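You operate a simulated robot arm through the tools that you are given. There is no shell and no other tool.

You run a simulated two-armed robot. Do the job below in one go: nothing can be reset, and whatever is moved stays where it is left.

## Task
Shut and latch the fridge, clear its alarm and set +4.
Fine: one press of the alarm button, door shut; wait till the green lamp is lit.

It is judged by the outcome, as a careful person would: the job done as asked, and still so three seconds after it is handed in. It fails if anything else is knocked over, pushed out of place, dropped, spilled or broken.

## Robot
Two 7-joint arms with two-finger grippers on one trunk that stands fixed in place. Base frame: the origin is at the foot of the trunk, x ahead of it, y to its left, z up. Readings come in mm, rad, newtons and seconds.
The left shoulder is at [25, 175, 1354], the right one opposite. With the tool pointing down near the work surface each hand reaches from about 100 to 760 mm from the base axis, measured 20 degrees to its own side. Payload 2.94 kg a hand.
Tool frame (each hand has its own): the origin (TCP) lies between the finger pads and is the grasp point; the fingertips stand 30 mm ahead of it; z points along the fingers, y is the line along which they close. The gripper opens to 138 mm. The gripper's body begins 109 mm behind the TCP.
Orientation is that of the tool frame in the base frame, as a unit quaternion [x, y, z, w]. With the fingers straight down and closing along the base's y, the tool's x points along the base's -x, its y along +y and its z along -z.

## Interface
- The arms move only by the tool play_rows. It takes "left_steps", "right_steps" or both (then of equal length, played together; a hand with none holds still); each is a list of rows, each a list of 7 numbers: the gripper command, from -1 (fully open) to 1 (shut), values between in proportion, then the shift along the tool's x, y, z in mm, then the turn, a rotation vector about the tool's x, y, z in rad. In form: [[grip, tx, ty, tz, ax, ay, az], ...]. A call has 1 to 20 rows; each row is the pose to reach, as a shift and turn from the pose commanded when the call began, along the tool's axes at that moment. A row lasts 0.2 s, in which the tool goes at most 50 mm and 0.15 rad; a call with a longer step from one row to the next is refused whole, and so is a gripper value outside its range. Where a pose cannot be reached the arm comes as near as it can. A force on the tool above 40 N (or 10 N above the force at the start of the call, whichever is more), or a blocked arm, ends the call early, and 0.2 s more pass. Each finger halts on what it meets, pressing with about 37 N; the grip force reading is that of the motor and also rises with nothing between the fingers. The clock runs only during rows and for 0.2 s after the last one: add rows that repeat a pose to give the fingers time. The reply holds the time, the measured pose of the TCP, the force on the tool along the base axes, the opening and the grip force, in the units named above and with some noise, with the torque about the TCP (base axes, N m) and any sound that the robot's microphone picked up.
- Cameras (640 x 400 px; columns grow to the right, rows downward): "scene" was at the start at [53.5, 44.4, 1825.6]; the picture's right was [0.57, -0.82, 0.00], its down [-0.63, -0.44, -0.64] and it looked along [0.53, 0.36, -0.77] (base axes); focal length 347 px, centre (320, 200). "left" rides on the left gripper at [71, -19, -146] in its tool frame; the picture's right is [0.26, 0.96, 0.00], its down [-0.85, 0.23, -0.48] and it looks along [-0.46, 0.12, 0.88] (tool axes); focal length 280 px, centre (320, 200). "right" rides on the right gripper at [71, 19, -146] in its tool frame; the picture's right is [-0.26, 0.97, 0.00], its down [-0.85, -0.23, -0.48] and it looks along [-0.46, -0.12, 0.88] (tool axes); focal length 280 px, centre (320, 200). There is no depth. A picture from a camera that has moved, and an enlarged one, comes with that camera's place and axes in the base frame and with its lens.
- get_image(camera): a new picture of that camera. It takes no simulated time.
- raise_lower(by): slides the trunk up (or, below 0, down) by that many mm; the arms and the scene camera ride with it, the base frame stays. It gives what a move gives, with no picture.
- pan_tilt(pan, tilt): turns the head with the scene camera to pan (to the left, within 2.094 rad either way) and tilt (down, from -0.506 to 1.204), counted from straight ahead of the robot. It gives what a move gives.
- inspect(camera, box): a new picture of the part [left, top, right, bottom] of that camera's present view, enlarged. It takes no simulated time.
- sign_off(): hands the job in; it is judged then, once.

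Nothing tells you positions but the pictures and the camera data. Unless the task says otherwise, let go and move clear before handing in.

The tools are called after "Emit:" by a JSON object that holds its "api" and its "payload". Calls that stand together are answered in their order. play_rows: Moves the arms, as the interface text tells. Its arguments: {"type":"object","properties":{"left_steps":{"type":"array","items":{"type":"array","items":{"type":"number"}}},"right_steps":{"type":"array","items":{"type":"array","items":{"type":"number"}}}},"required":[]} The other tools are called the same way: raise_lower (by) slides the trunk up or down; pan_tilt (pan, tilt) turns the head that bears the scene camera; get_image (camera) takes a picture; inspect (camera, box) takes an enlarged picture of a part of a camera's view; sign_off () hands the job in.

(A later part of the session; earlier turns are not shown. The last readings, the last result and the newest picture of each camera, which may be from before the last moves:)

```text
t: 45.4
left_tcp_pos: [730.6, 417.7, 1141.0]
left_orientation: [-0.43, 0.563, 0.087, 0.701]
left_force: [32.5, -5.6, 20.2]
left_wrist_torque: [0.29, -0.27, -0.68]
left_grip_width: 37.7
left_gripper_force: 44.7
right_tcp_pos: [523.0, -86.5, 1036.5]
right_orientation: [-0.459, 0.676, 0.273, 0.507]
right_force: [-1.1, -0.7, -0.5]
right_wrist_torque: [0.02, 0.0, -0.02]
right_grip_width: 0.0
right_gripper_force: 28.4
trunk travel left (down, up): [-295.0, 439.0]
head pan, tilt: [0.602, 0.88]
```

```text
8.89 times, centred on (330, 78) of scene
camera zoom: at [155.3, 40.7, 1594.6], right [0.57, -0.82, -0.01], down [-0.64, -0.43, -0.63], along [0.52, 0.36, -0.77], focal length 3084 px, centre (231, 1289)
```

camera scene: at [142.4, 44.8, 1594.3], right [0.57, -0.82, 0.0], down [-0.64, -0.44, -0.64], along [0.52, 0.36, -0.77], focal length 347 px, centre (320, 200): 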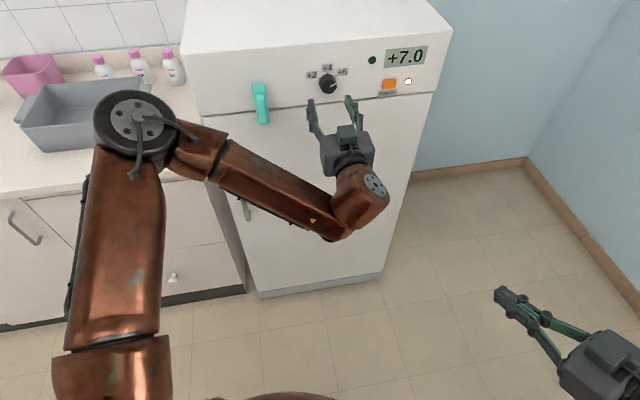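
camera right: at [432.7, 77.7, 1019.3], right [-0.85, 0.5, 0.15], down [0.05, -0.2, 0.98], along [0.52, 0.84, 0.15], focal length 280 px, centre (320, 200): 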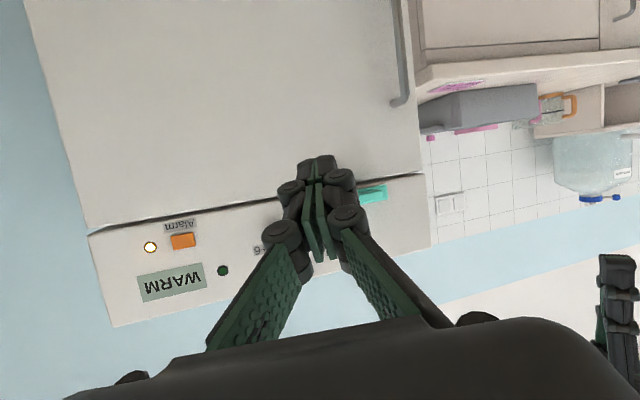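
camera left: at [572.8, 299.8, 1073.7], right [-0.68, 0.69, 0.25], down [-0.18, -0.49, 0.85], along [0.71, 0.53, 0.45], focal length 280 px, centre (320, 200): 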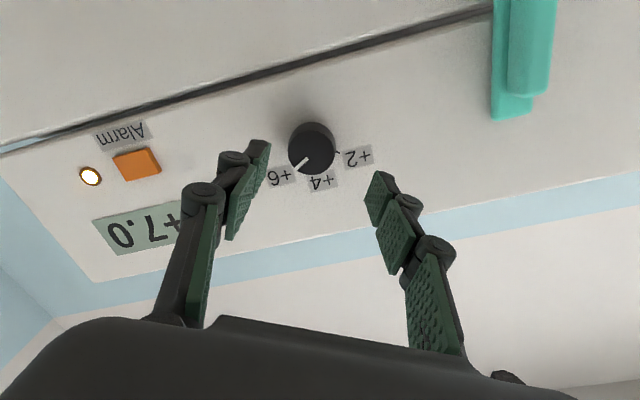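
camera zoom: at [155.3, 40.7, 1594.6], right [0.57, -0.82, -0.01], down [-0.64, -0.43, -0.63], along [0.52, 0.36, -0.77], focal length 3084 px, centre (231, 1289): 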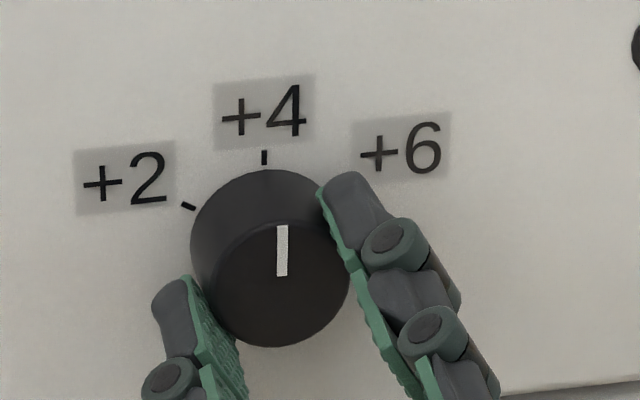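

The pointer lines up with the +4 tick. The arm is under some strain, so I'll relax the commanded position slightly before releasing so that the knob isn't dragged.

Emit:
{"api": "play_rows", "payload": {"left_steps": [[1, -0.5, -3.1, 1.5, 0, 0, 0], [1, -0.9, -6.3, 3, 0, 0, 0], [1, -0.9, -6.3, 3, 0, 0, 0]]}}

Emit:
{"api": "inspect", "payload": {"camera": "scene", "box": [300, 55, 360, 100]}}

```text
t: 46.2
left_tcp_pos: [729.7, 418.3, 1141.0]
left_orientation: [-0.429, 0.567, 0.086, 0.698]
left_force: [24.8, -13.3, -2.1]
left_wrist_torque: [0.22, -0.17, -0.73]
left_grip_width: 37.3
left_gripper_force: 44.6
left hand out of reach, approached as far as the arm can: row 1, 2, 3
right_tcp_pos: [520.3, -85.1, 1037.7]
right_orientation: [-0.46, 0.676, 0.273, 0.507]
right_force: [0.4, 0.5, 0.5]
right_wrist_torque: [0.0, 0.0, 0.01]
right_grip_width: 0.2
right_gripper_force: 27.7
trunk travel left (down, up): [-295.0, 439.0]
head pan, tilt: [0.602, 0.88]
```

```text
8.89 times, centred on (330, 78) of scene
camera zoom: at [146.1, 40.9, 1594.1], right [0.57, -0.82, 0.0], down [-0.64, -0.43, -0.64], along [0.52, 0.36, -0.77], focal length 3084 px, centre (231, 1289)
```

zoom: 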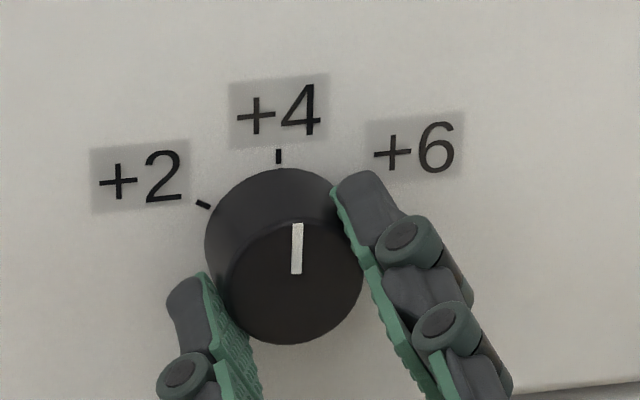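

The pointer is still on +4. Now I'll open the fingers and withdraw straight back.

Emit:
{"api": "play_rows", "payload": {"left_steps": [[0.3, 0, 0, 0, 0, 0, 0], [0, 0, 0, 0, 0, 0, 0], [0, 0, 0, 0, 0, 0, 0], [0, 0, 0, 0, 0, 0, 0], [0, 0, 0, -10, 0, 0, 0], [0, 0, 0, -25, 0, 0, 0], [0, 0, 0, -45, 0, 0, 0], [0, 0, 0, -70, 0, 0, 0]]}}

Emit:
{"api": "get_image", "payload": {"camera": "scene"}}

Emit:
{"api": "inspect", "payload": {"camera": "scene", "box": [290, 40, 440, 140]}}

Emit:
{"api": "inspect", "payload": {"camera": "scene", "box": [300, 55, 360, 100]}}

```text
t: 48.0
left_tcp_pos: [674.6, 377.1, 1148.9]
left_orientation: [-0.431, 0.564, 0.088, 0.699]
left_force: [-0.1, -0.3, 0.5]
left_wrist_torque: [0.0, -0.02, -0.01]
left_grip_width: 68.9
left_gripper_force: 0.0
left hand out of reach, approached as far as the arm can: row 7, 8
right_tcp_pos: [520.1, -83.9, 1039.0]
right_orientation: [-0.461, 0.675, 0.273, 0.508]
right_force: [0.0, -0.2, -0.5]
right_wrist_torque: [-0.01, 0.04, -0.01]
right_grip_width: 0.2
right_gripper_force: 28.2
trunk travel left (down, up): [-295.0, 439.0]
head pan, tilt: [0.602, 0.88]
```

```text
taken
camera scene: at [140.9, 43.3, 1594.6], right [0.57, -0.82, 0.0], down [-0.63, -0.44, -0.64], along [0.53, 0.36, -0.77], focal length 347 px, centre (320, 200)
```

scene: 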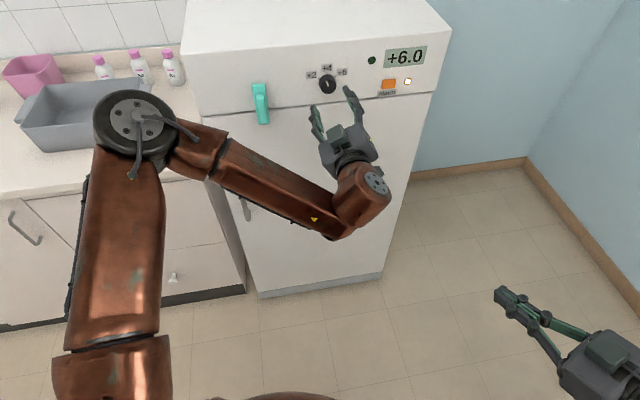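

```text
4.00 times, centred on (365, 90) of scene
camera zoom: at [140.9, 43.3, 1594.6], right [0.57, -0.82, 0.0], down [-0.63, -0.44, -0.64], along [0.53, 0.36, -0.77], focal length 1388 px, centre (140, 640)
```

zoom: 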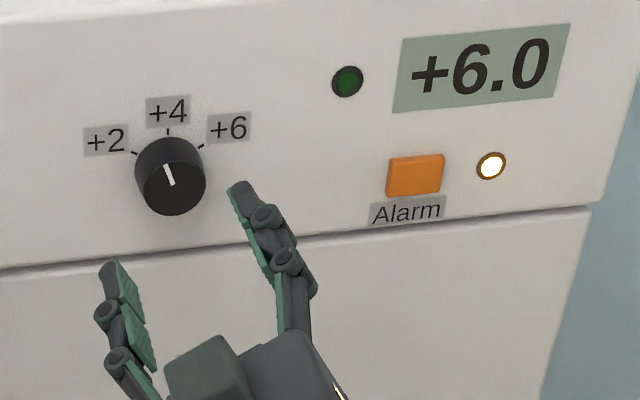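

```text
8.89 times, centred on (330, 78) of scene
camera zoom: at [140.9, 43.3, 1594.6], right [0.57, -0.82, 0.0], down [-0.63, -0.44, -0.64], along [0.53, 0.36, -0.77], focal length 3084 px, centre (231, 1289)
```

zoom: 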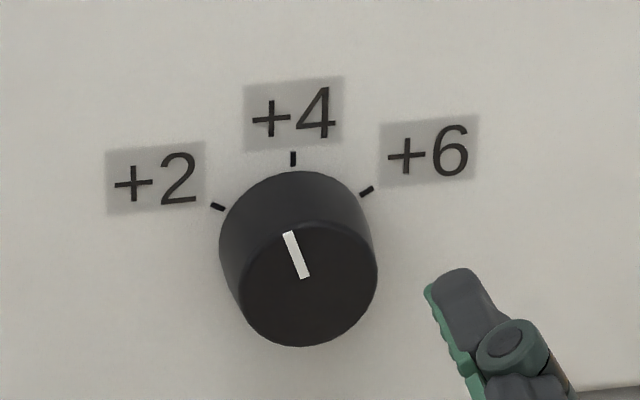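

The dial dragged about 19° past +4 as I let go, because the fingers were tilted and springing sideways. I'll regrip with the roll set so that the correction ends with the fingers level, and turn the heading a few degrees for slack.

Emit:
{"api": "play_rows", "payload": {"left_steps": [[0, 2.4, 1, 6.6, 0.032, 0.015, 0.063], [0, 4.9, 2.1, 13.3, 0.064, 0.03, 0.127], [0, 7.3, 3.1, 19.9, 0.0957, 0.0444, 0.19], [0, 7.3, 3.1, 19.9, 0.0957, 0.0444, 0.19]]}}

Emit:
{"api": "inspect", "payload": {"camera": "left", "box": [200, 90, 440, 240]}}

Emit:
{"api": "inspect", "payload": {"camera": "scene", "box": [290, 40, 440, 140]}}

```text
t: 49.0
left_tcp_pos: [690.8, 390.6, 1138.8]
left_orientation: [-0.343, 0.62, 0.117, 0.696]
left_force: [-0.4, -0.3, -0.2]
left_wrist_torque: [-0.02, 0.02, -0.01]
left_grip_width: 69.0
left_gripper_force: 0.0
right_tcp_pos: [518.8, -84.1, 1038.8]
right_orientation: [-0.461, 0.675, 0.273, 0.507]
right_force: [-0.3, 0.8, -0.1]
right_wrist_torque: [0.02, -0.04, -0.04]
right_grip_width: 0.0
right_gripper_force: 28.4
trunk travel left (down, up): [-295.0, 439.0]
head pan, tilt: [0.602, 0.88]
```

```text
2.67 times, centred on (320, 165) of left
camera zoom: at [601.6, 265.6, 1078.9], right [-0.52, 0.64, -0.57], down [-0.68, 0.1, 0.73], along [0.52, 0.76, 0.39], focal length 748 px, centre (320, 293)
```

zoom: 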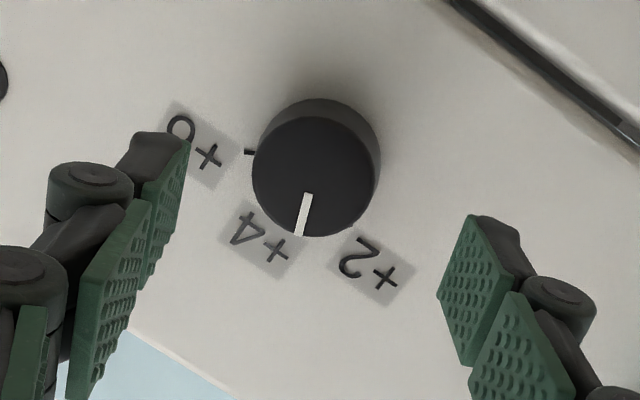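

```text
4.00 times, centred on (365, 90) of scene
camera zoom: at [141.3, 43.5, 1594.5], right [0.57, -0.82, 0.0], down [-0.63, -0.44, -0.64], along [0.53, 0.36, -0.77], focal length 1388 px, centre (140, 640)
```

zoom: 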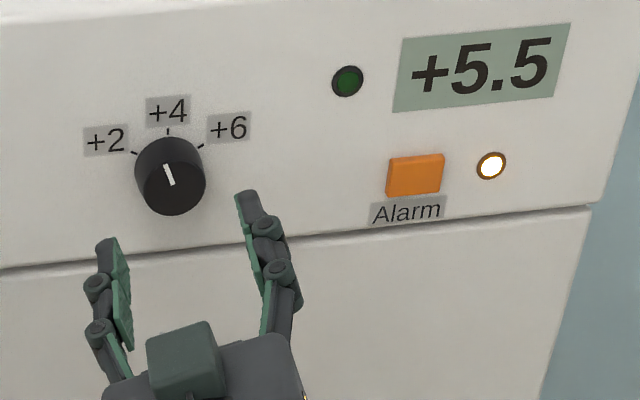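

Reached without strain. The knob is almost exactly on the tool axis, so I'll advance around it and then close gently.

Emit:
{"api": "play_rows", "payload": {"left_steps": [[0, -1, 0.1, 12, 0, 0, 0], [0, -2, 0.2, 24, 0, 0, 0], [0, -2.7, 0.3, 36, 0, 0, 0], [0, -2.7, 0.3, 44, 0, 0, 0], [0, -2.7, 0.3, 49, 0, 0, 0], [0, -2.7, 0.3, 49, 0, 0, 0]]}}

Emit:
{"api": "inspect", "payload": {"camera": "left", "box": [200, 90, 440, 240]}}

Emit:
{"api": "inspect", "payload": {"camera": "scene", "box": [290, 40, 440, 140]}}

```text
t: 50.4
left_tcp_pos: [727.1, 423.9, 1141.8]
left_orientation: [-0.345, 0.62, 0.117, 0.695]
left_force: [0.1, -0.3, 0.0]
left_wrist_torque: [0.0, 0.02, 0.02]
left_grip_width: 68.9
left_gripper_force: 0.0
right_tcp_pos: [519.3, -85.2, 1038.3]
right_orientation: [-0.46, 0.676, 0.272, 0.508]
right_force: [-0.1, -0.9, 0.0]
right_wrist_torque: [0.0, 0.01, 0.03]
right_grip_width: 0.0
right_gripper_force: 28.7
trunk travel left (down, up): [-295.0, 439.0]
head pan, tilt: [0.602, 0.88]
```

```text
2.67 times, centred on (320, 165) of left
camera zoom: at [638.5, 299.1, 1080.9], right [-0.52, 0.64, -0.57], down [-0.68, 0.1, 0.73], along [0.52, 0.76, 0.39], focal length 748 px, centre (320, 293)
```

zoom: 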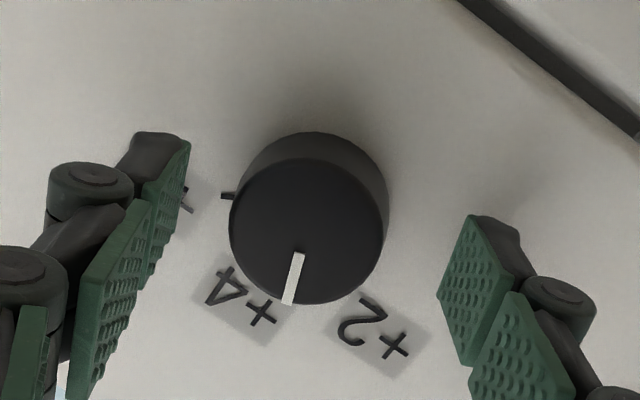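

```text
4.00 times, centred on (365, 90) of scene
camera zoom: at [141.2, 43.6, 1594.6], right [0.57, -0.82, 0.0], down [-0.63, -0.44, -0.64], along [0.53, 0.36, -0.77], focal length 1388 px, centre (140, 640)
```

zoom: 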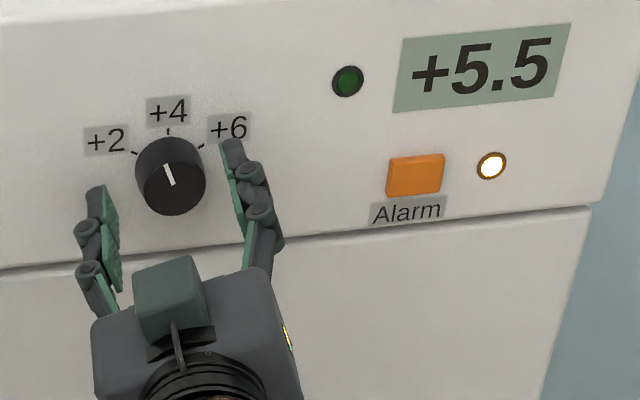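

Emit:
{"api": "play_rows", "payload": {"left_steps": [[0, 0.5, -2.5, 0, 0, 0, 0], [0.2, 0.5, -2.5, 0, 0, 0, 0], [0.35, 0.5, -2.5, 0, 0, 0, 0], [0.5, 0.5, -2.5, 0, 0, 0, 0], [0.5, 0.5, -2.5, 0, 0, 0, 0], [0.7, 0.5, -2.5, 0, 0, 0, 0], [0.7, 0.5, -2.5, 0, 0, 0, 0]]}}

Emit:
{"api": "inspect", "payload": {"camera": "left", "box": [200, 90, 440, 240]}}

Emit:
{"api": "inspect", "payload": {"camera": "scene", "box": [300, 55, 360, 100]}}

```text
t: 52.0
left_tcp_pos: [728.9, 421.8, 1142.2]
left_orientation: [-0.345, 0.62, 0.117, 0.695]
left_force: [0.9, -1.4, 0.6]
left_wrist_torque: [-0.05, 0.07, 0.17]
left_grip_width: 38.1
left_gripper_force: 45.1
right_tcp_pos: [519.4, -85.4, 1037.0]
right_orientation: [-0.461, 0.675, 0.273, 0.507]
right_force: [0.8, -0.4, 0.2]
right_wrist_torque: [0.01, -0.01, 0.01]
right_grip_width: 0.0
right_gripper_force: 28.7
trunk travel left (down, up): [-295.0, 439.0]
head pan, tilt: [0.602, 0.88]
```

```text
2.67 times, centred on (320, 165) of left
camera zoom: at [639.9, 297.3, 1082.0], right [-0.52, 0.64, -0.57], down [-0.68, 0.1, 0.73], along [0.52, 0.76, 0.39], focal length 748 px, centre (320, 293)
```

zoom: 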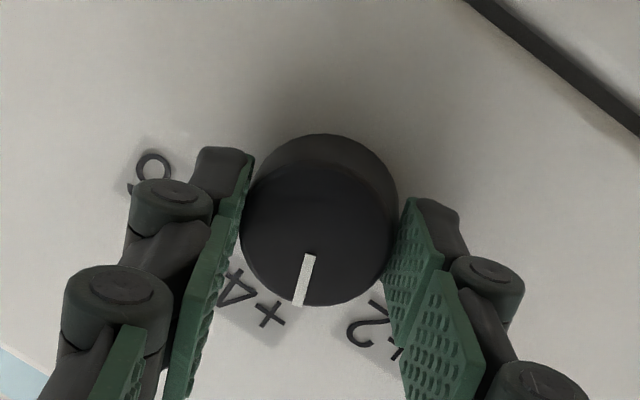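

```text
8.89 times, centred on (330, 78) of scene
camera zoom: at [141.5, 43.4, 1594.5], right [0.57, -0.82, 0.0], down [-0.63, -0.44, -0.64], along [0.53, 0.36, -0.77], focal length 3084 px, centre (231, 1289)
```

zoom: 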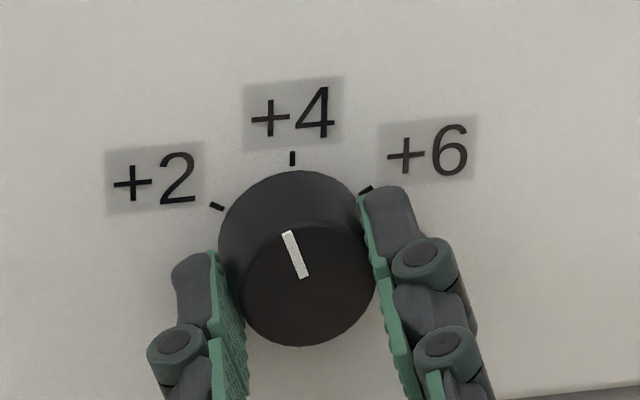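

Gripped with almost no side load this time. Now I'll turn clockwise about 19°, back to the +4 tick.

Emit:
{"api": "play_rows", "payload": {"left_steps": [[1, -0.2, -0.1, 0, -0.0043, 0.0109, 0.111], [1, -0.5, -0.2, 0, -0.0087, 0.0218, 0.222], [1, -0.7, -0.3, 0, -0.013, 0.0327, 0.333], [1, -0.7, -0.3, 0, -0.013, 0.0327, 0.333], [1, -0.7, -0.3, 0, -0.013, 0.0327, 0.333]]}}

Emit:
{"api": "inspect", "payload": {"camera": "left", "box": [200, 90, 440, 240]}}

Emit:
{"api": "inspect", "payload": {"camera": "scene", "box": [300, 55, 360, 100]}}

```text
t: 53.2
left_tcp_pos: [729.3, 422.1, 1143.6]
left_orientation: [-0.244, 0.678, 0.23, 0.654]
left_force: [-0.1, -0.8, 5.8]
left_wrist_torque: [0.14, -0.16, 0.43]
left_grip_width: 38.0
left_gripper_force: 45.0
right_tcp_pos: [519.1, -85.1, 1038.8]
right_orientation: [-0.46, 0.675, 0.273, 0.508]
right_force: [-0.1, 0.2, 0.4]
right_wrist_torque: [-0.02, -0.02, -0.01]
right_grip_width: 0.0
right_gripper_force: 28.4
trunk travel left (down, up): [-295.0, 439.0]
head pan, tilt: [0.602, 0.88]
```

```text
2.67 times, centred on (320, 165) of left
camera zoom: at [625.3, 312.2, 1077.3], right [-0.61, 0.74, -0.27], down [-0.49, -0.1, 0.86], along [0.62, 0.66, 0.42], focal length 748 px, centre (320, 293)
```

zoom: 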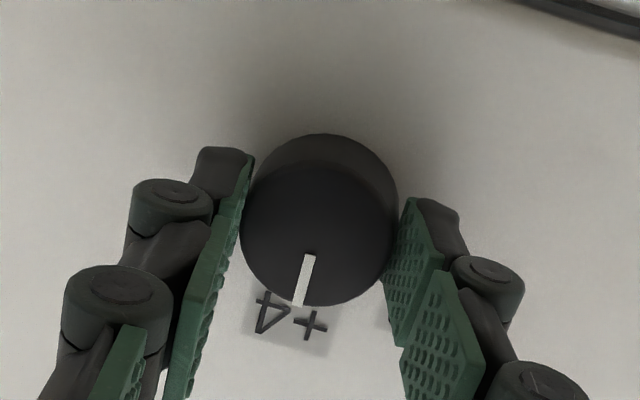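

```text
8.89 times, centred on (330, 78) of scene
camera zoom: at [140.4, 43.1, 1594.7], right [0.57, -0.82, 0.0], down [-0.63, -0.44, -0.64], along [0.53, 0.36, -0.77], focal length 3084 px, centre (231, 1289)
```

zoom: 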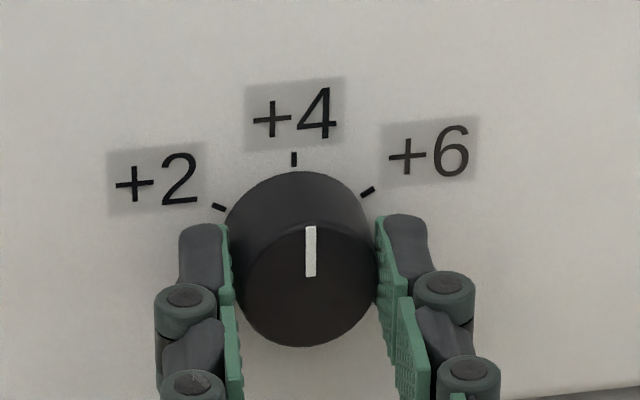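

The pointer is back on +4 with little load. I'll release gently, opening slowly, and then back straight out.

Emit:
{"api": "play_rows", "payload": {"left_steps": [[1, -1.5, 0, 0, 0, 0, 0], [0.45, -1.5, 0, 0, 0, 0, 0], [0.42, -1.5, 0, 0, 0, 0, 0], [0.36, -1.5, 0, 0, 0, 0, 0], [0.2, -1.5, 0, 0, 0, 0, 0], [0, -1.5, 0, 0, 0, 0, 0], [0, -1.5, 0, 0, 0, 0, 0], [0, -1.5, 0, -10, 0, 0, 0], [0, -1.5, 0, -25, 0, 0, 0], [0, -1.5, 0, -45, 0, 0, 0]]}}

Emit:
{"api": "inspect", "payload": {"camera": "scene", "box": [300, 55, 360, 100]}}

Emit:
{"api": "inspect", "payload": {"camera": "scene", "box": [290, 40, 440, 140]}}

Emit:
{"api": "get_image", "payload": {"camera": "left"}}

```text
t: 55.4
left_tcp_pos: [692.5, 394.1, 1147.0]
left_orientation: [-0.243, 0.679, 0.229, 0.654]
left_force: [-1.0, 0.6, 0.8]
left_wrist_torque: [-0.02, 0.02, 0.01]
left_grip_width: 69.2
left_gripper_force: 0.0
right_tcp_pos: [519.1, -83.6, 1038.7]
right_orientation: [-0.461, 0.675, 0.272, 0.508]
right_force: [-0.9, -0.2, -0.5]
right_wrist_torque: [0.0, 0.01, 0.0]
right_grip_width: 0.1
right_gripper_force: 28.3
trunk travel left (down, up): [-295.0, 439.0]
head pan, tilt: [0.602, 0.88]
```

```text
8.89 times, centred on (330, 78) of scene
camera zoom: at [140.7, 43.1, 1594.7], right [0.57, -0.82, 0.0], down [-0.63, -0.44, -0.64], along [0.53, 0.36, -0.77], focal length 3084 px, centre (231, 1289)
```

zoom: 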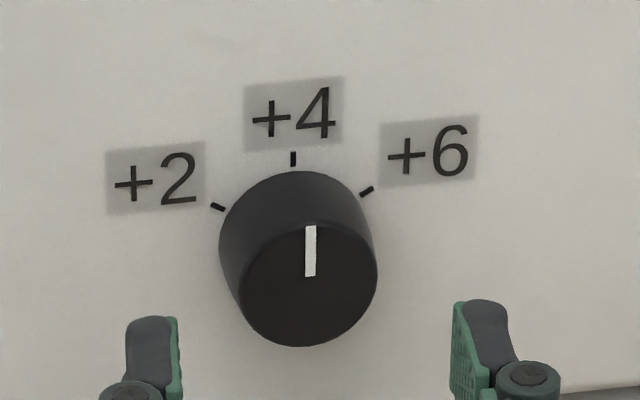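

```text
4.00 times, centred on (365, 90) of scene
camera zoom: at [140.7, 43.1, 1594.7], right [0.57, -0.82, 0.0], down [-0.63, -0.44, -0.64], along [0.53, 0.36, -0.77], focal length 1388 px, centre (140, 640)
```

zoom: 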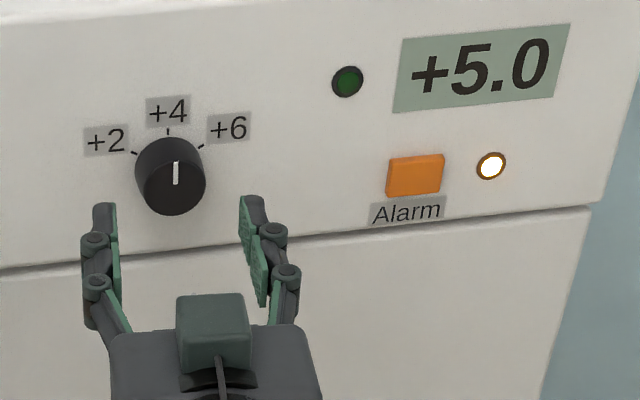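

```text
taken
camera left: at [589.2, 284.1, 1081.5], right [-0.61, 0.74, -0.27], down [-0.49, -0.09, 0.87], along [0.62, 0.66, 0.42], focal length 280 px, centre (320, 200)
```

left: 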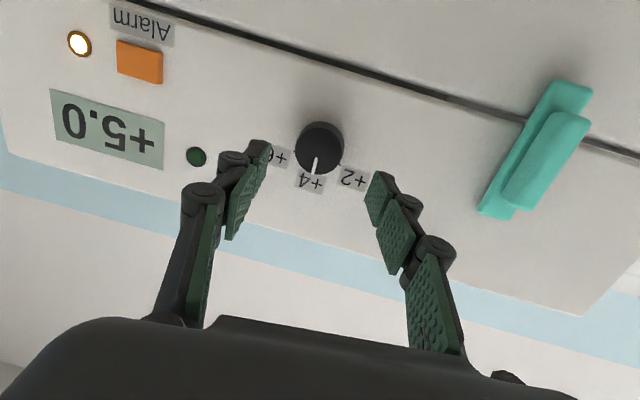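

The dial now rests exactly on +4 and the display is falling (+5.0). I'll close the fingers and move across to stand off in front of the alarm button while the temperature settles.

Emit:
{"api": "play_rows", "payload": {"left_steps": [[0.5, 3.3, -19, -10, 0, 0, 0], [1, 6.6, -38, -10, 0, 0, 0], [1, 9.9, -57, -6, 0, 0, 0], [1, 13.2, -76, -2, 0, 0, 0], [1, 16.5, -95, 0, 0, 0, 0], [1, 19.8, -114, 2, 0, 0, 0], [1, 23, -133, 4, 0, 0, 0], [1, 26.3, -151.2, 5, 0, 0, 0], [1, 26.3, -151.2, 5, 0, 0, 0]]}}

Emit:
{"api": "get_image", "payload": {"camera": "left"}}

Emit:
{"api": "inspect", "payload": {"camera": "scene", "box": [290, 30, 470, 150]}}

```text
t: 57.4
left_tcp_pos: [716.2, 370.0, 1152.1]
left_orientation: [-0.243, 0.68, 0.229, 0.653]
left_force: [-0.6, -0.2, 0.0]
left_wrist_torque: [-0.03, -0.01, -0.02]
left_grip_width: 0.0
left_gripper_force: 28.5
left hand out of reach, approached as far as the arm can: row 2, 3, 4, 5, 6, 7, 8, 9
right_tcp_pos: [519.9, -85.3, 1038.3]
right_orientation: [-0.46, 0.676, 0.27, 0.508]
right_force: [-0.5, -0.2, 0.7]
right_wrist_torque: [-0.04, 0.01, 0.01]
right_grip_width: 0.0
right_gripper_force: 28.0
trunk travel left (down, up): [-295.0, 439.0]
head pan, tilt: [0.602, 0.88]
```

```text
taken
camera left: at [612.2, 260.7, 1086.8], right [-0.61, 0.74, -0.27], down [-0.49, -0.09, 0.87], along [0.62, 0.66, 0.42], focal length 280 px, centre (320, 200)
```

left: 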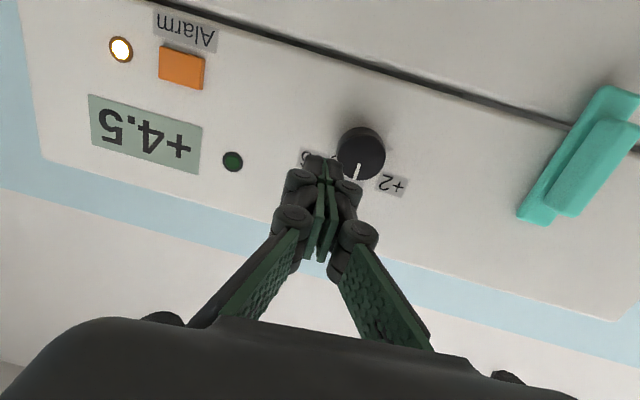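

```text
3.33 times, centred on (380, 90) of scene
camera zoom: at [141.2, 43.5, 1594.6], right [0.57, -0.82, 0.0], down [-0.63, -0.44, -0.64], along [0.53, 0.36, -0.77], focal length 1157 px, centre (120, 567)
```

zoom: 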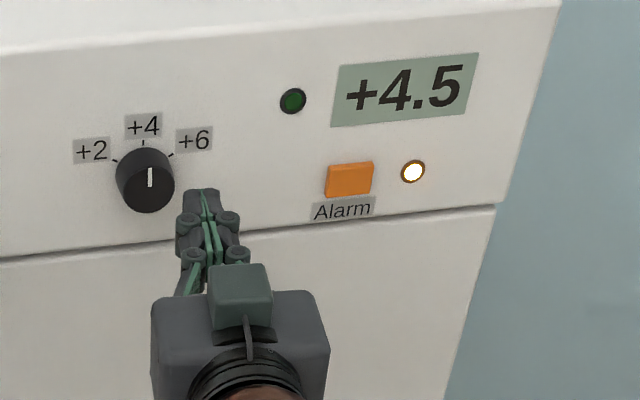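

With this heading the arm can't reach far enough right. I'll turn the heading to about 22° and then move across to in front of the alarm button.

Emit:
{"api": "play_rows", "payload": {"left_steps": [[1, 0, 0, -3, 0.099, 0.001, 0.004], [1, 0, 0, -5, 0.198, 0.001, 0.008], [1, 0, 0, -5, 0.297, 0.002, 0.012], [1, 5.1, -19.9, 0, 0.297, 0.002, 0.012], [1, 10.3, -39.8, 3, 0.297, 0.002, 0.012], [1, 15.4, -59.7, 6, 0.297, 0.002, 0.012], [1, 20.5, -79.5, 9, 0.297, 0.002, 0.012], [1, 25.7, -99.4, 12, 0.297, 0.002, 0.012], [1, 30.8, -119.3, 14, 0.297, 0.002, 0.012], [1, 30.8, -119.3, 14, 0.297, 0.002, 0.012]]}}

Emit:
{"api": "get_image", "payload": {"camera": "left"}}

Emit:
{"api": "inspect", "payload": {"camera": "scene", "box": [290, 30, 470, 150]}}

```text
t: 59.6
left_tcp_pos: [765.8, 322.1, 1139.2]
left_orientation: [-0.14, 0.709, 0.13, 0.679]
left_force: [0.6, 0.7, -0.2]
left_wrist_torque: [0.0, -0.04, -0.02]
left_grip_width: 0.3
left_gripper_force: 28.4
left hand out of reach, approached as far as the arm can: row 7, 8, 9, 10
right_tcp_pos: [520.0, -85.6, 1037.9]
right_orientation: [-0.461, 0.675, 0.273, 0.507]
right_force: [0.1, -0.7, -1.0]
right_wrist_torque: [0.03, 0.01, -0.01]
right_grip_width: 0.1
right_gripper_force: 28.5
trunk travel left (down, up): [-295.0, 439.0]
head pan, tilt: [0.602, 0.88]
```

```text
taken
camera left: at [634.8, 247.1, 1073.2], right [-0.37, 0.89, -0.27], down [-0.5, 0.05, 0.87], along [0.79, 0.45, 0.42], focal length 280 px, centre (320, 200)
```

left: 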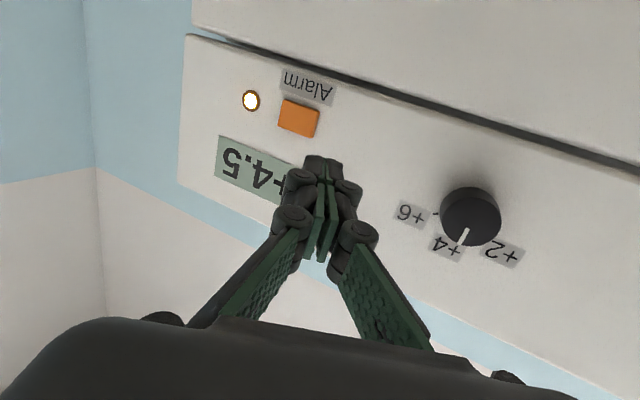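

```text
3.33 times, centred on (380, 90) of scene
camera zoom: at [141.3, 43.3, 1594.6], right [0.57, -0.82, 0.0], down [-0.63, -0.44, -0.64], along [0.53, 0.36, -0.77], focal length 1157 px, centre (120, 567)
```

zoom: 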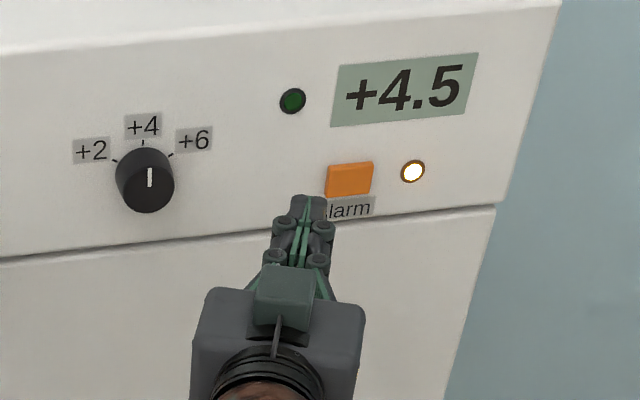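

Still limited to the right when level. A pitched-down hand reached more easily earlier, so I'll pitch the tool about 27° down and continue across.

Emit:
{"api": "play_rows", "payload": {"left_steps": [[1, 0, 0, -3, 0, 0.12, 0], [1, 0, 0, -5, 0, 0.24, 0], [1, 0, 0, -5, 0, 0.36, 0], [1, 0, 0, -5, 0, 0.48, 0], [1, 0.4, -11.4, 3, 0, 0.48, 0], [1, 0.8, -22.8, 11, 0, 0.48, 0], [1, 1.2, -34.3, 20, 0, 0.48, 0], [1, 1.6, -45.7, 27.9, 0, 0.48, 0], [1, 1.6, -45.7, 27.9, 0, 0.48, 0]]}}

Emit:
{"api": "get_image", "payload": {"camera": "left"}}

Emit:
{"api": "inspect", "payload": {"camera": "scene", "box": [290, 30, 470, 150]}}

```text
t: 61.6
left_tcp_pos: [775.2, 309.8, 1133.2]
left_orientation: [-0.166, 0.849, 0.094, 0.493]
left_force: [1.0, 0.2, -0.2]
left_wrist_torque: [0.0, 0.02, 0.01]
left_grip_width: 0.0
left_gripper_force: 28.4
left hand out of reach, approached as far as the arm can: row 6, 7, 8, 9
right_tcp_pos: [520.5, -83.6, 1039.5]
right_orientation: [-0.461, 0.675, 0.273, 0.507]
right_force: [0.3, 0.4, 0.5]
right_wrist_torque: [0.01, -0.01, 0.01]
right_grip_width: 0.0
right_gripper_force: 27.8
trunk travel left (down, up): [-295.0, 439.0]
head pan, tilt: [0.602, 0.88]
```

```text
taken
camera left: at [631.5, 230.3, 1144.5], right [-0.48, 0.84, -0.23], down [-0.08, 0.22, 0.97], along [0.87, 0.49, -0.04], focal length 280 px, centre (320, 200)
```

left: 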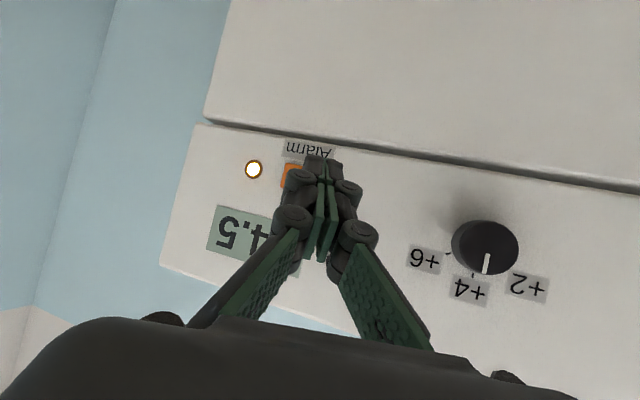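

```text
3.33 times, centred on (380, 90) of scene
camera zoom: at [141.6, 43.7, 1594.5], right [0.57, -0.82, 0.0], down [-0.63, -0.44, -0.64], along [0.53, 0.36, -0.77], focal length 1157 px, centre (120, 567)
```

zoom: 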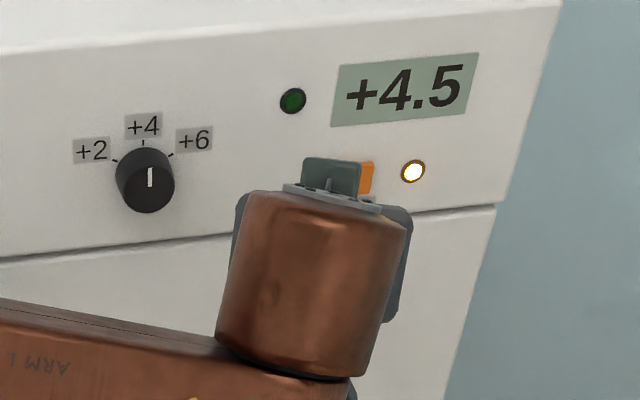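

Emit:
{"api": "get_image", "payload": {"camera": "scene"}}

```text
taken
camera scene: at [141.6, 43.7, 1594.5], right [0.57, -0.82, 0.0], down [-0.63, -0.44, -0.64], along [0.53, 0.36, -0.77], focal length 347 px, centre (320, 200)
```

scene: 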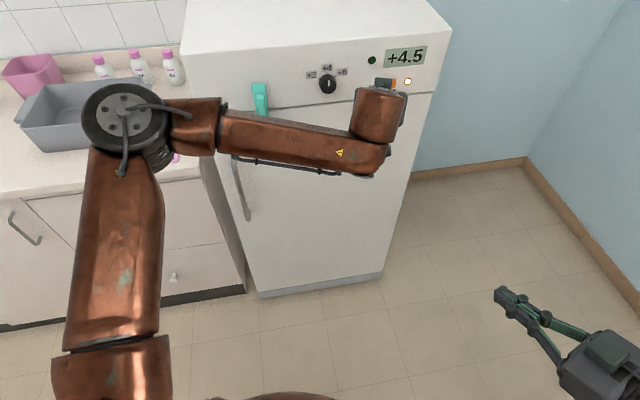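

The left arm can't get far enough right while pointing left, but the right arm can: mirrored, it is the natural one for this button. I'll withdraw the left hand first, clear of the panel.

Emit:
{"api": "play_rows", "payload": {"left_steps": [[1, 9.8, 18.7, -32.3, 0, 0, 0], [1, 19.5, 37.3, -64.7, 0, 0, 0], [1, 29.3, 56, -97, 0, 0, 0], [1, 39, 74.6, -129.3, 0, 0, 0], [1, 26.7, 106.6, -143.3, 0, 0, 0], [1, 14.3, 138.6, -157.2, 0, 0, 0], [1, 2, 170.6, -171.1, 0, 0, 0], [1, -10.4, 202.5, -185, 0, 0, 0]]}}

Emit:
{"api": "get_image", "payload": {"camera": "scene"}}

```text
t: 63.4
left_tcp_pos: [556.4, 444.3, 1231.2]
left_orientation: [-0.166, 0.849, 0.093, 0.493]
left_force: [-0.5, 0.0, -0.3]
left_wrist_torque: [-0.02, 0.02, -0.04]
left_grip_width: 0.0
left_gripper_force: 28.6
right_tcp_pos: [520.0, -83.0, 1039.4]
right_orientation: [-0.461, 0.675, 0.272, 0.508]
right_force: [0.5, 0.1, 0.5]
right_wrist_torque: [0.0, 0.01, 0.03]
right_grip_width: 0.1
right_gripper_force: 27.8
trunk travel left (down, up): [-295.0, 439.0]
head pan, tilt: [0.602, 0.88]
```

```text
taken
camera scene: at [141.0, 45.2, 1594.5], right [0.57, -0.82, 0.0], down [-0.63, -0.44, -0.64], along [0.53, 0.36, -0.77], focal length 347 px, centre (320, 200)
```

scene: 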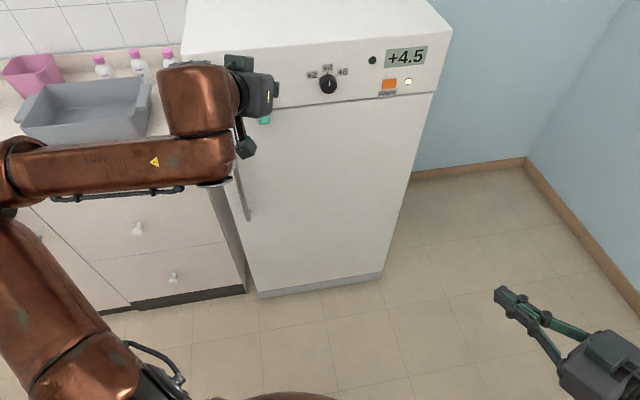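

Now I'll bring the right hand up in front of the alarm button (60 mm standoff) while the left hand moves further back.

Emit:
{"api": "play_rows", "payload": {"left_steps": [[1, 3, 10.9, -8.7, 0, 0, 0], [1, 6.1, 21.7, -17.5, 0, 0, 0], [1, 9.1, 32.6, -26.2, 0, 0, 0], [1, 12.1, 43.4, -35, 0, 0, 0], [1, 15.2, 54.3, -43.7, 0, 0, 0], [1, 18.2, 65.2, -52.5, 0, 0, 0], [1, 21.2, 76, -61.2, 0, 0, 0], [1, 24.3, 86.9, -69.9, 0, 0, 0], [1, 27.3, 97.7, -78.7, 0, 0, 0], [1, 30.3, 108.6, -87.4, 0, 0, 0], [1, 33.4, 119.4, -96.2, 0, 0, 0], [1, 36.4, 130.3, -104.9, 0, 0, 0]], "right_steps": [[1, -18.3, -9.1, 32.3, 0.0217, -0.0156, 0.0135], [1, -36.5, -18.3, 64.7, 0.0433, -0.0312, 0.027], [1, -54.8, -27.4, 97, 0.065, -0.0468, 0.0405], [1, -73.1, -36.5, 129.3, 0.0866, -0.0624, 0.054], [1, -91.3, -45.6, 161.6, 0.1083, -0.078, 0.0675], [1, -109.6, -54.8, 194, 0.1299, -0.0936, 0.081], [1, -127.9, -63.9, 226.3, 0.1516, -0.1092, 0.0946], [1, -146.1, -73, 258.6, 0.1732, -0.1248, 0.1081], [1, -164.4, -82.1, 290.9, 0.1949, -0.1404, 0.1216], [1, -182.7, -91.3, 323.3, 0.2165, -0.156, 0.1351], [1, -200.9, -100.4, 355.6, 0.2382, -0.1716, 0.1486], [1, -219.2, -109.5, 387.9, 0.2598, -0.1872, 0.1621]]}}

Emit:
{"api": "get_image", "payload": {"camera": "right"}}

Emit:
{"api": "get_image", "payload": {"camera": "scene"}}

```text
t: 66.0
left_tcp_pos: [405.4, 524.4, 1252.8]
left_orientation: [-0.166, 0.849, 0.091, 0.493]
left_force: [-0.8, 0.4, 0.1]
left_wrist_torque: [0.01, 0.0, -0.04]
left_grip_width: 0.0
left_gripper_force: 28.2
right_tcp_pos: [798.7, 270.0, 1122.4]
right_orientation: [-0.309, 0.689, 0.264, 0.6]
right_force: [0.1, 0.2, 0.3]
right_wrist_torque: [-0.01, 0.0, -0.03]
right_grip_width: 0.0
right_gripper_force: 28.4
trunk travel left (down, up): [-295.0, 439.0]
head pan, tilt: [0.602, 0.88]
```

```text
taken
camera right: at [681.8, 169.8, 1073.1], right [-0.69, 0.68, 0.25], down [-0.07, -0.41, 0.91], along [0.72, 0.61, 0.33], focal length 280 px, centre (320, 200)
```

right: 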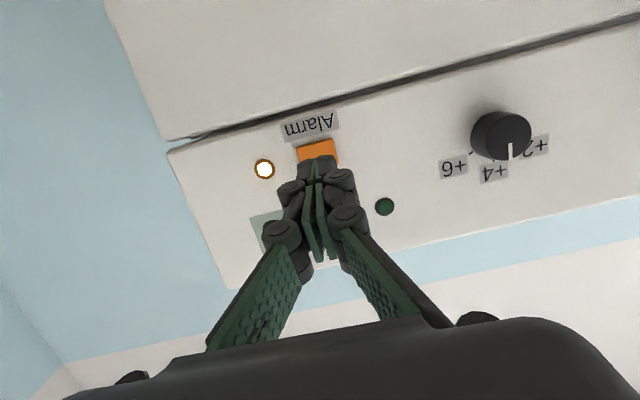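

```text
taken
camera scene: at [140.6, 46.8, 1594.6], right [0.57, -0.82, 0.0], down [-0.63, -0.44, -0.64], along [0.53, 0.36, -0.77], focal length 347 px, centre (320, 200)
```

scene: 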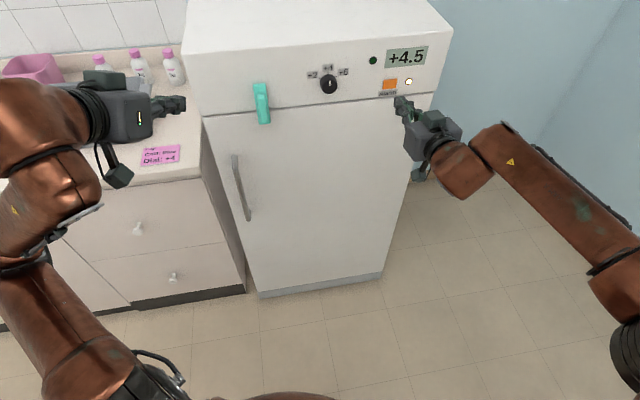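

The right hand is right in front of the alarm button. The display shows +4.5, so I'll wait a few seconds to see whether it settles before I use the single press.

Emit:
{"api": "play_rows", "payload": {"right_steps": [[1, 0, 0, 0, 0, 0, 0], [1, 0, 0, 0, 0, 0, 0], [1, 0, 0, 0, 0, 0, 0], [1, 0, 0, 0, 0, 0, 0], [1, 0, 0, 0, 0, 0, 0], [1, 0, 0, 0, 0, 0, 0], [1, 0, 0, 0, 0, 0, 0], [1, 0, 0, 0, 0, 0, 0], [1, 0, 0, 0, 0, 0, 0], [1, 0, 0, 0, 0, 0, 0], [1, 0, 0, 0, 0, 0, 0], [1, 0, 0, 0, 0, 0, 0], [1, 0, 0, 0, 0, 0, 0], [1, 0, 0, 0, 0, 0, 0], [1, 0, 0, 0, 0, 0, 0], [1, 0, 0, 0, 0, 0, 0], [1, 0, 0, 0, 0, 0, 0], [1, 0, 0, 0, 0, 0, 0], [1, 0, 0, 0, 0, 0, 0], [1, 0, 0, 0, 0, 0, 0]]}}

Emit:
{"api": "inspect", "payload": {"camera": "scene", "box": [290, 30, 470, 150]}}

Emit:
{"api": "inspect", "payload": {"camera": "right", "box": [220, 90, 440, 240]}}

```text
t: 70.2
left_tcp_pos: [406.4, 522.2, 1253.0]
left_orientation: [-0.166, 0.849, 0.093, 0.492]
left_force: [-0.1, 0.2, 0.4]
left_wrist_torque: [0.02, -0.01, 0.0]
left_grip_width: 0.0
left_gripper_force: 28.0
right_tcp_pos: [800.2, 267.8, 1122.5]
right_orientation: [-0.308, 0.689, 0.264, 0.6]
right_force: [-0.1, 0.7, -1.2]
right_wrist_torque: [-0.02, -0.01, 0.0]
right_grip_width: 0.0
right_gripper_force: 28.6
trunk travel left (down, up): [-295.0, 439.0]
head pan, tilt: [0.602, 0.88]
```

```text
3.33 times, centred on (380, 90) of scene
camera zoom: at [141.4, 44.5, 1594.5], right [0.57, -0.82, 0.0], down [-0.63, -0.44, -0.64], along [0.53, 0.36, -0.77], focal length 1157 px, centre (120, 567)
```

zoom: 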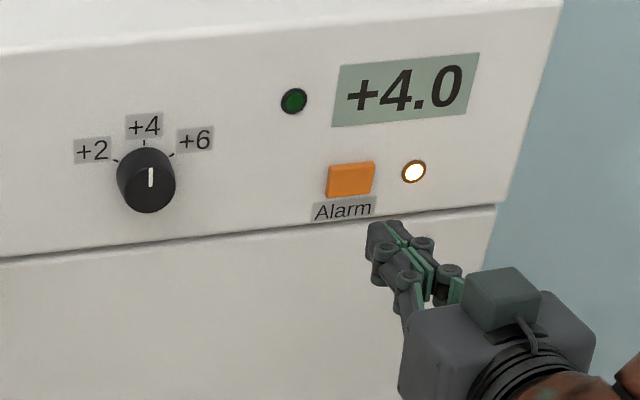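

```text
2.67 times, centred on (330, 165) of right
camera zoom: at [682.2, 167.8, 1072.5], right [-0.69, 0.68, 0.25], down [-0.07, -0.41, 0.91], along [0.72, 0.61, 0.33], focal length 748 px, centre (293, 293)
```

zoom: 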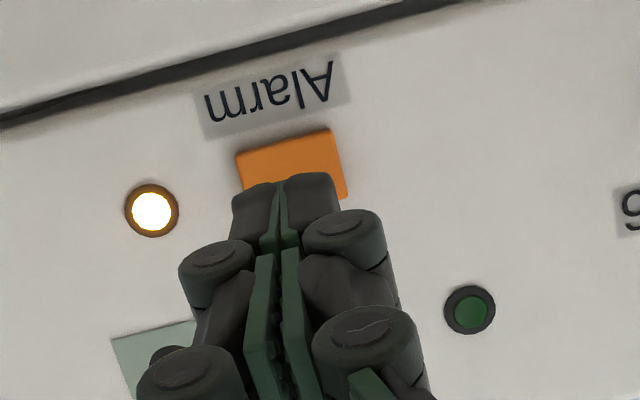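

It has settled at +4.0, with the yellow lamp still lit and green dark. The fingertip is lined up with the button, so I'll make the one press straight in.

Emit:
{"api": "play_rows", "payload": {"right_steps": [[1, -1.7, -0.7, 11.9, 0, 0, 0], [1, -3.6, -1.4, 23.7, 0, 0, 0], [1, -5.5, -2.1, 35.6, 0, 0, 0], [1, -7.4, -2.7, 45.4, 0, 0, 0], [1, -8.2, -3, 51.4, 0, 0, 0], [1, -8.6, -3.2, 54.3, 0, 0, 0], [1, -8.9, -3.3, 56.3, 0, 0, 0], [1, -9.2, -3.4, 58.3, 0, 0, 0], [1, -9.5, -3.6, 60.2, 0, 0, 0], [1, -9.7, -3.7, 62.2, 0, 0, 0], [1, -10, -3.8, 64.2, 0, 0, 0]]}}

Emit:
{"api": "inspect", "payload": {"camera": "scene", "box": [290, 30, 470, 150]}}

Emit:
{"api": "inspect", "payload": {"camera": "right", "box": [220, 90, 440, 240]}}

```text
t: 72.6
left_tcp_pos: [406.4, 523.1, 1252.2]
left_orientation: [-0.168, 0.849, 0.093, 0.493]
left_force: [-0.4, 0.0, -0.6]
left_wrist_torque: [-0.01, -0.02, -0.02]
left_grip_width: 0.0
left_gripper_force: 28.3
right_tcp_pos: [845.7, 314.0, 1125.6]
right_orientation: [-0.308, 0.69, 0.263, 0.6]
right_force: [0.0, 0.8, 0.8]
right_wrist_torque: [0.02, 0.01, -0.01]
right_grip_width: 0.0
right_gripper_force: 28.8
trunk travel left (down, up): [-295.0, 439.0]
head pan, tilt: [0.602, 0.88]
```

```text
3.33 times, centred on (380, 90) of scene
camera zoom: at [141.4, 44.7, 1594.5], right [0.57, -0.82, 0.0], down [-0.63, -0.44, -0.64], along [0.53, 0.36, -0.77], focal length 1157 px, centre (120, 567)
```

zoom: 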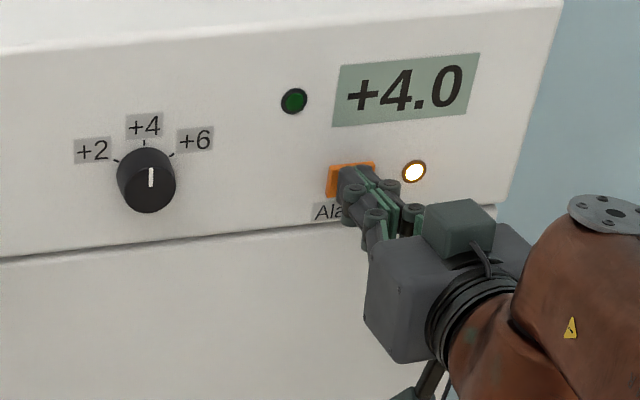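

```text
2.67 times, centred on (330, 165) of right
camera zoom: at [728.0, 215.0, 1075.6], right [-0.69, 0.68, 0.25], down [-0.07, -0.41, 0.91], along [0.72, 0.61, 0.33], focal length 748 px, centre (293, 293)
```

zoom: 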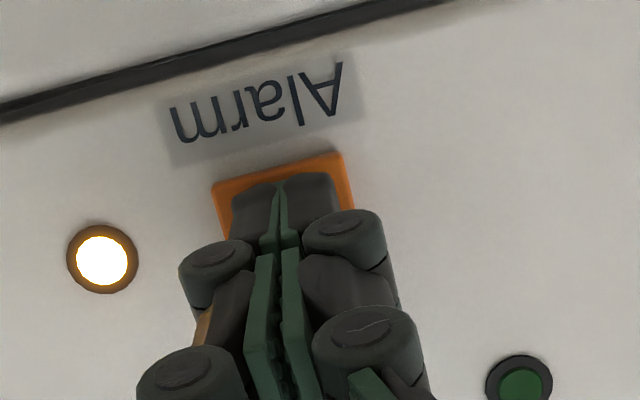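

It is centred on the button but not yet touching, as there is no force. I'll continue in 2 mm steps.

Emit:
{"api": "play_rows", "payload": {"right_steps": [[1, -0.3, -0.1, 2, 0, 0, 0], [1, -0.6, -0.2, 4, 0, 0, 0], [1, -0.8, -0.4, 5.9, 0, 0, 0], [1, -1.1, -0.5, 7.9, 0, 0, 0], [1, -1.4, -0.6, 9.9, 0, 0, 0], [1, -1.7, -0.7, 11.9, 0, 0, 0], [1, -1.9, -0.8, 13.8, 0, 0, 0], [1, -2.2, -0.9, 15.8, 0, 0, 0]]}}

Emit:
{"api": "inspect", "payload": {"camera": "scene", "box": [290, 30, 470, 150]}}

Emit:
{"api": "inspect", "payload": {"camera": "right", "box": [220, 90, 440, 240]}}

```text
t: 73.9
left_tcp_pos: [402.4, 519.5, 1256.4]
left_orientation: [-0.166, 0.848, 0.094, 0.494]
left_force: [0.2, 0.1, -0.6]
left_wrist_torque: [-0.04, -0.04, 0.01]
left_grip_width: 0.1
left_gripper_force: 28.3
right_tcp_pos: [850.6, 319.5, 1126.6]
right_orientation: [-0.309, 0.689, 0.266, 0.599]
right_force: [-29.3, -26.6, 0.4]
right_wrist_torque: [0.27, -0.15, -0.13]
right_grip_width: 5.9
right_gripper_force: 27.8
trunk travel left (down, up): [-295.0, 439.0]
head pan, tilt: [0.602, 0.88]
heard: click
stopped in row 6 (right hand): the force on the tool passed its limit at 43 N (the readings are from after the stop); the commanded pose is now the measured one
```

```text
3.33 times, centred on (380, 90) of scene
camera zoom: at [136.2, 39.3, 1595.3], right [0.57, -0.82, 0.0], down [-0.63, -0.43, -0.64], along [0.53, 0.36, -0.77], focal length 1157 px, centre (120, 567)
```

zoom: 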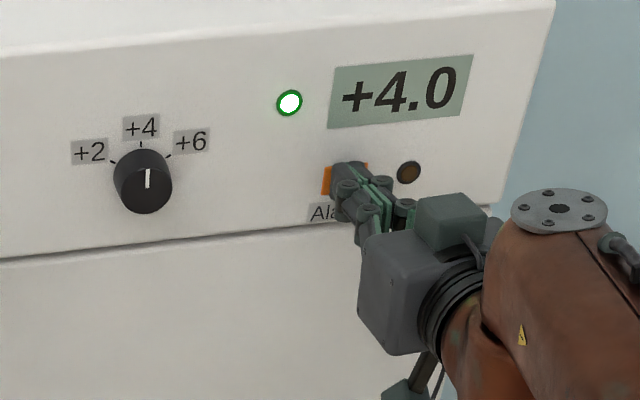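

```text
2.67 times, centred on (330, 165) of right
camera zoom: at [732.4, 218.5, 1076.2], right [-0.69, 0.67, 0.26], down [-0.07, -0.41, 0.91], along [0.72, 0.61, 0.33], focal length 748 px, centre (293, 293)
```

zoom: 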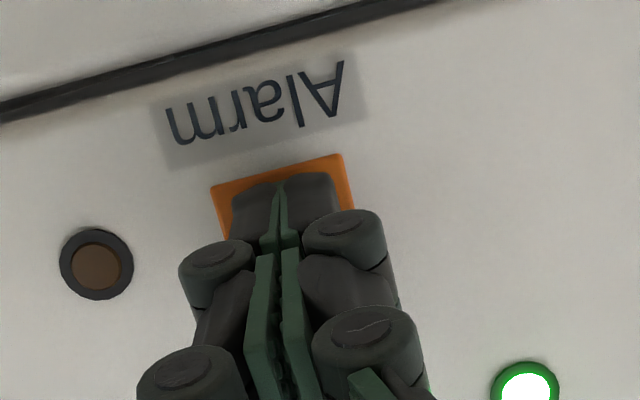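

One click was heard: the alarm lamp is off, the green lamp is lit and the display shows +4.0. I'll withdraw the right hand straight back and well clear.

Emit:
{"api": "play_rows", "payload": {"right_steps": [[1, 3.5, 1.5, -24.7, 0, 0, 0], [1, 8.3, 3.5, -59.3, 0, 0, 0], [1, 13.9, 5.8, -98.8, 0, 0, 0], [1, 19.4, 8.2, -138.3, 0, 0, 0], [1, 25, 10.5, -177.8, 0, 0, 0], [1, 32, 0, -215, 0, 0, 0], [1, 40, -20, -250, 0, 0, 0], [1, 48, -40, -285, 0, 0, 0]]}}

Emit:
{"api": "get_image", "payload": {"camera": "scene"}}

Emit:
{"api": "inspect", "payload": {"camera": "scene", "box": [190, 30, 460, 200]}}

Emit:
{"api": "inspect", "payload": {"camera": "scene", "box": [300, 55, 360, 100]}}

```text
t: 75.7
left_tcp_pos: [405.2, 520.5, 1254.1]
left_orientation: [-0.166, 0.849, 0.093, 0.493]
left_force: [-0.4, -1.3, -0.1]
left_wrist_torque: [-0.03, 0.01, 0.02]
left_grip_width: 0.3
left_gripper_force: 28.4
right_tcp_pos: [686.2, 80.9, 1119.1]
right_orientation: [-0.31, 0.69, 0.265, 0.598]
right_force: [-0.8, 0.7, -0.3]
right_wrist_torque: [0.0, 0.01, 0.06]
right_grip_width: 0.2
right_gripper_force: 28.4
trunk travel left (down, up): [-295.0, 439.0]
head pan, tilt: [0.602, 0.88]
```

```text
taken
camera scene: at [140.9, 42.2, 1594.7], right [0.57, -0.82, 0.0], down [-0.63, -0.44, -0.64], along [0.53, 0.36, -0.77], focal length 347 px, centre (320, 200)
```

scene: 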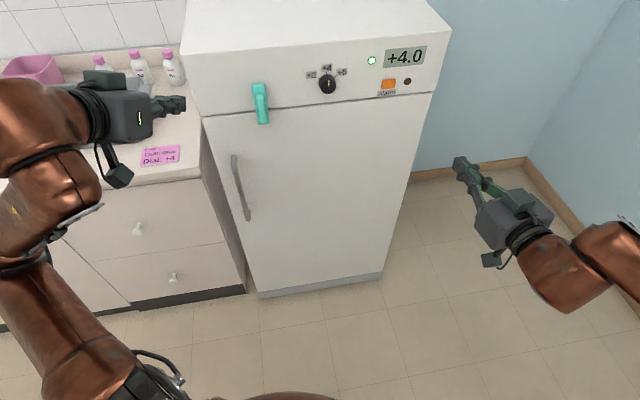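

```text
2.35 times, centred on (325, 115) of scene
camera zoom: at [140.9, 42.2, 1594.7], right [0.57, -0.82, 0.0], down [-0.63, -0.44, -0.64], along [0.53, 0.36, -0.77], focal length 816 px, centre (308, 400)
```

zoom: 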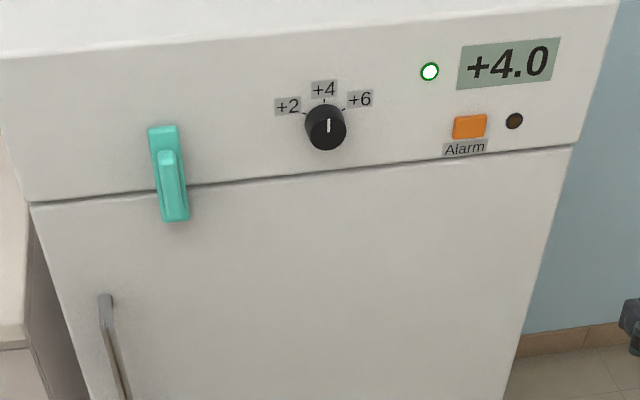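

```text
8.89 times, centred on (330, 78) of scene
camera zoom: at [140.9, 42.2, 1594.7], right [0.57, -0.82, 0.0], down [-0.63, -0.44, -0.64], along [0.53, 0.36, -0.77], focal length 3084 px, centre (231, 1289)
```

zoom: 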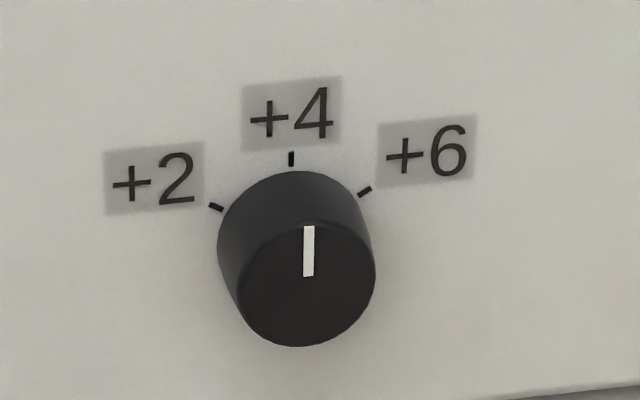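

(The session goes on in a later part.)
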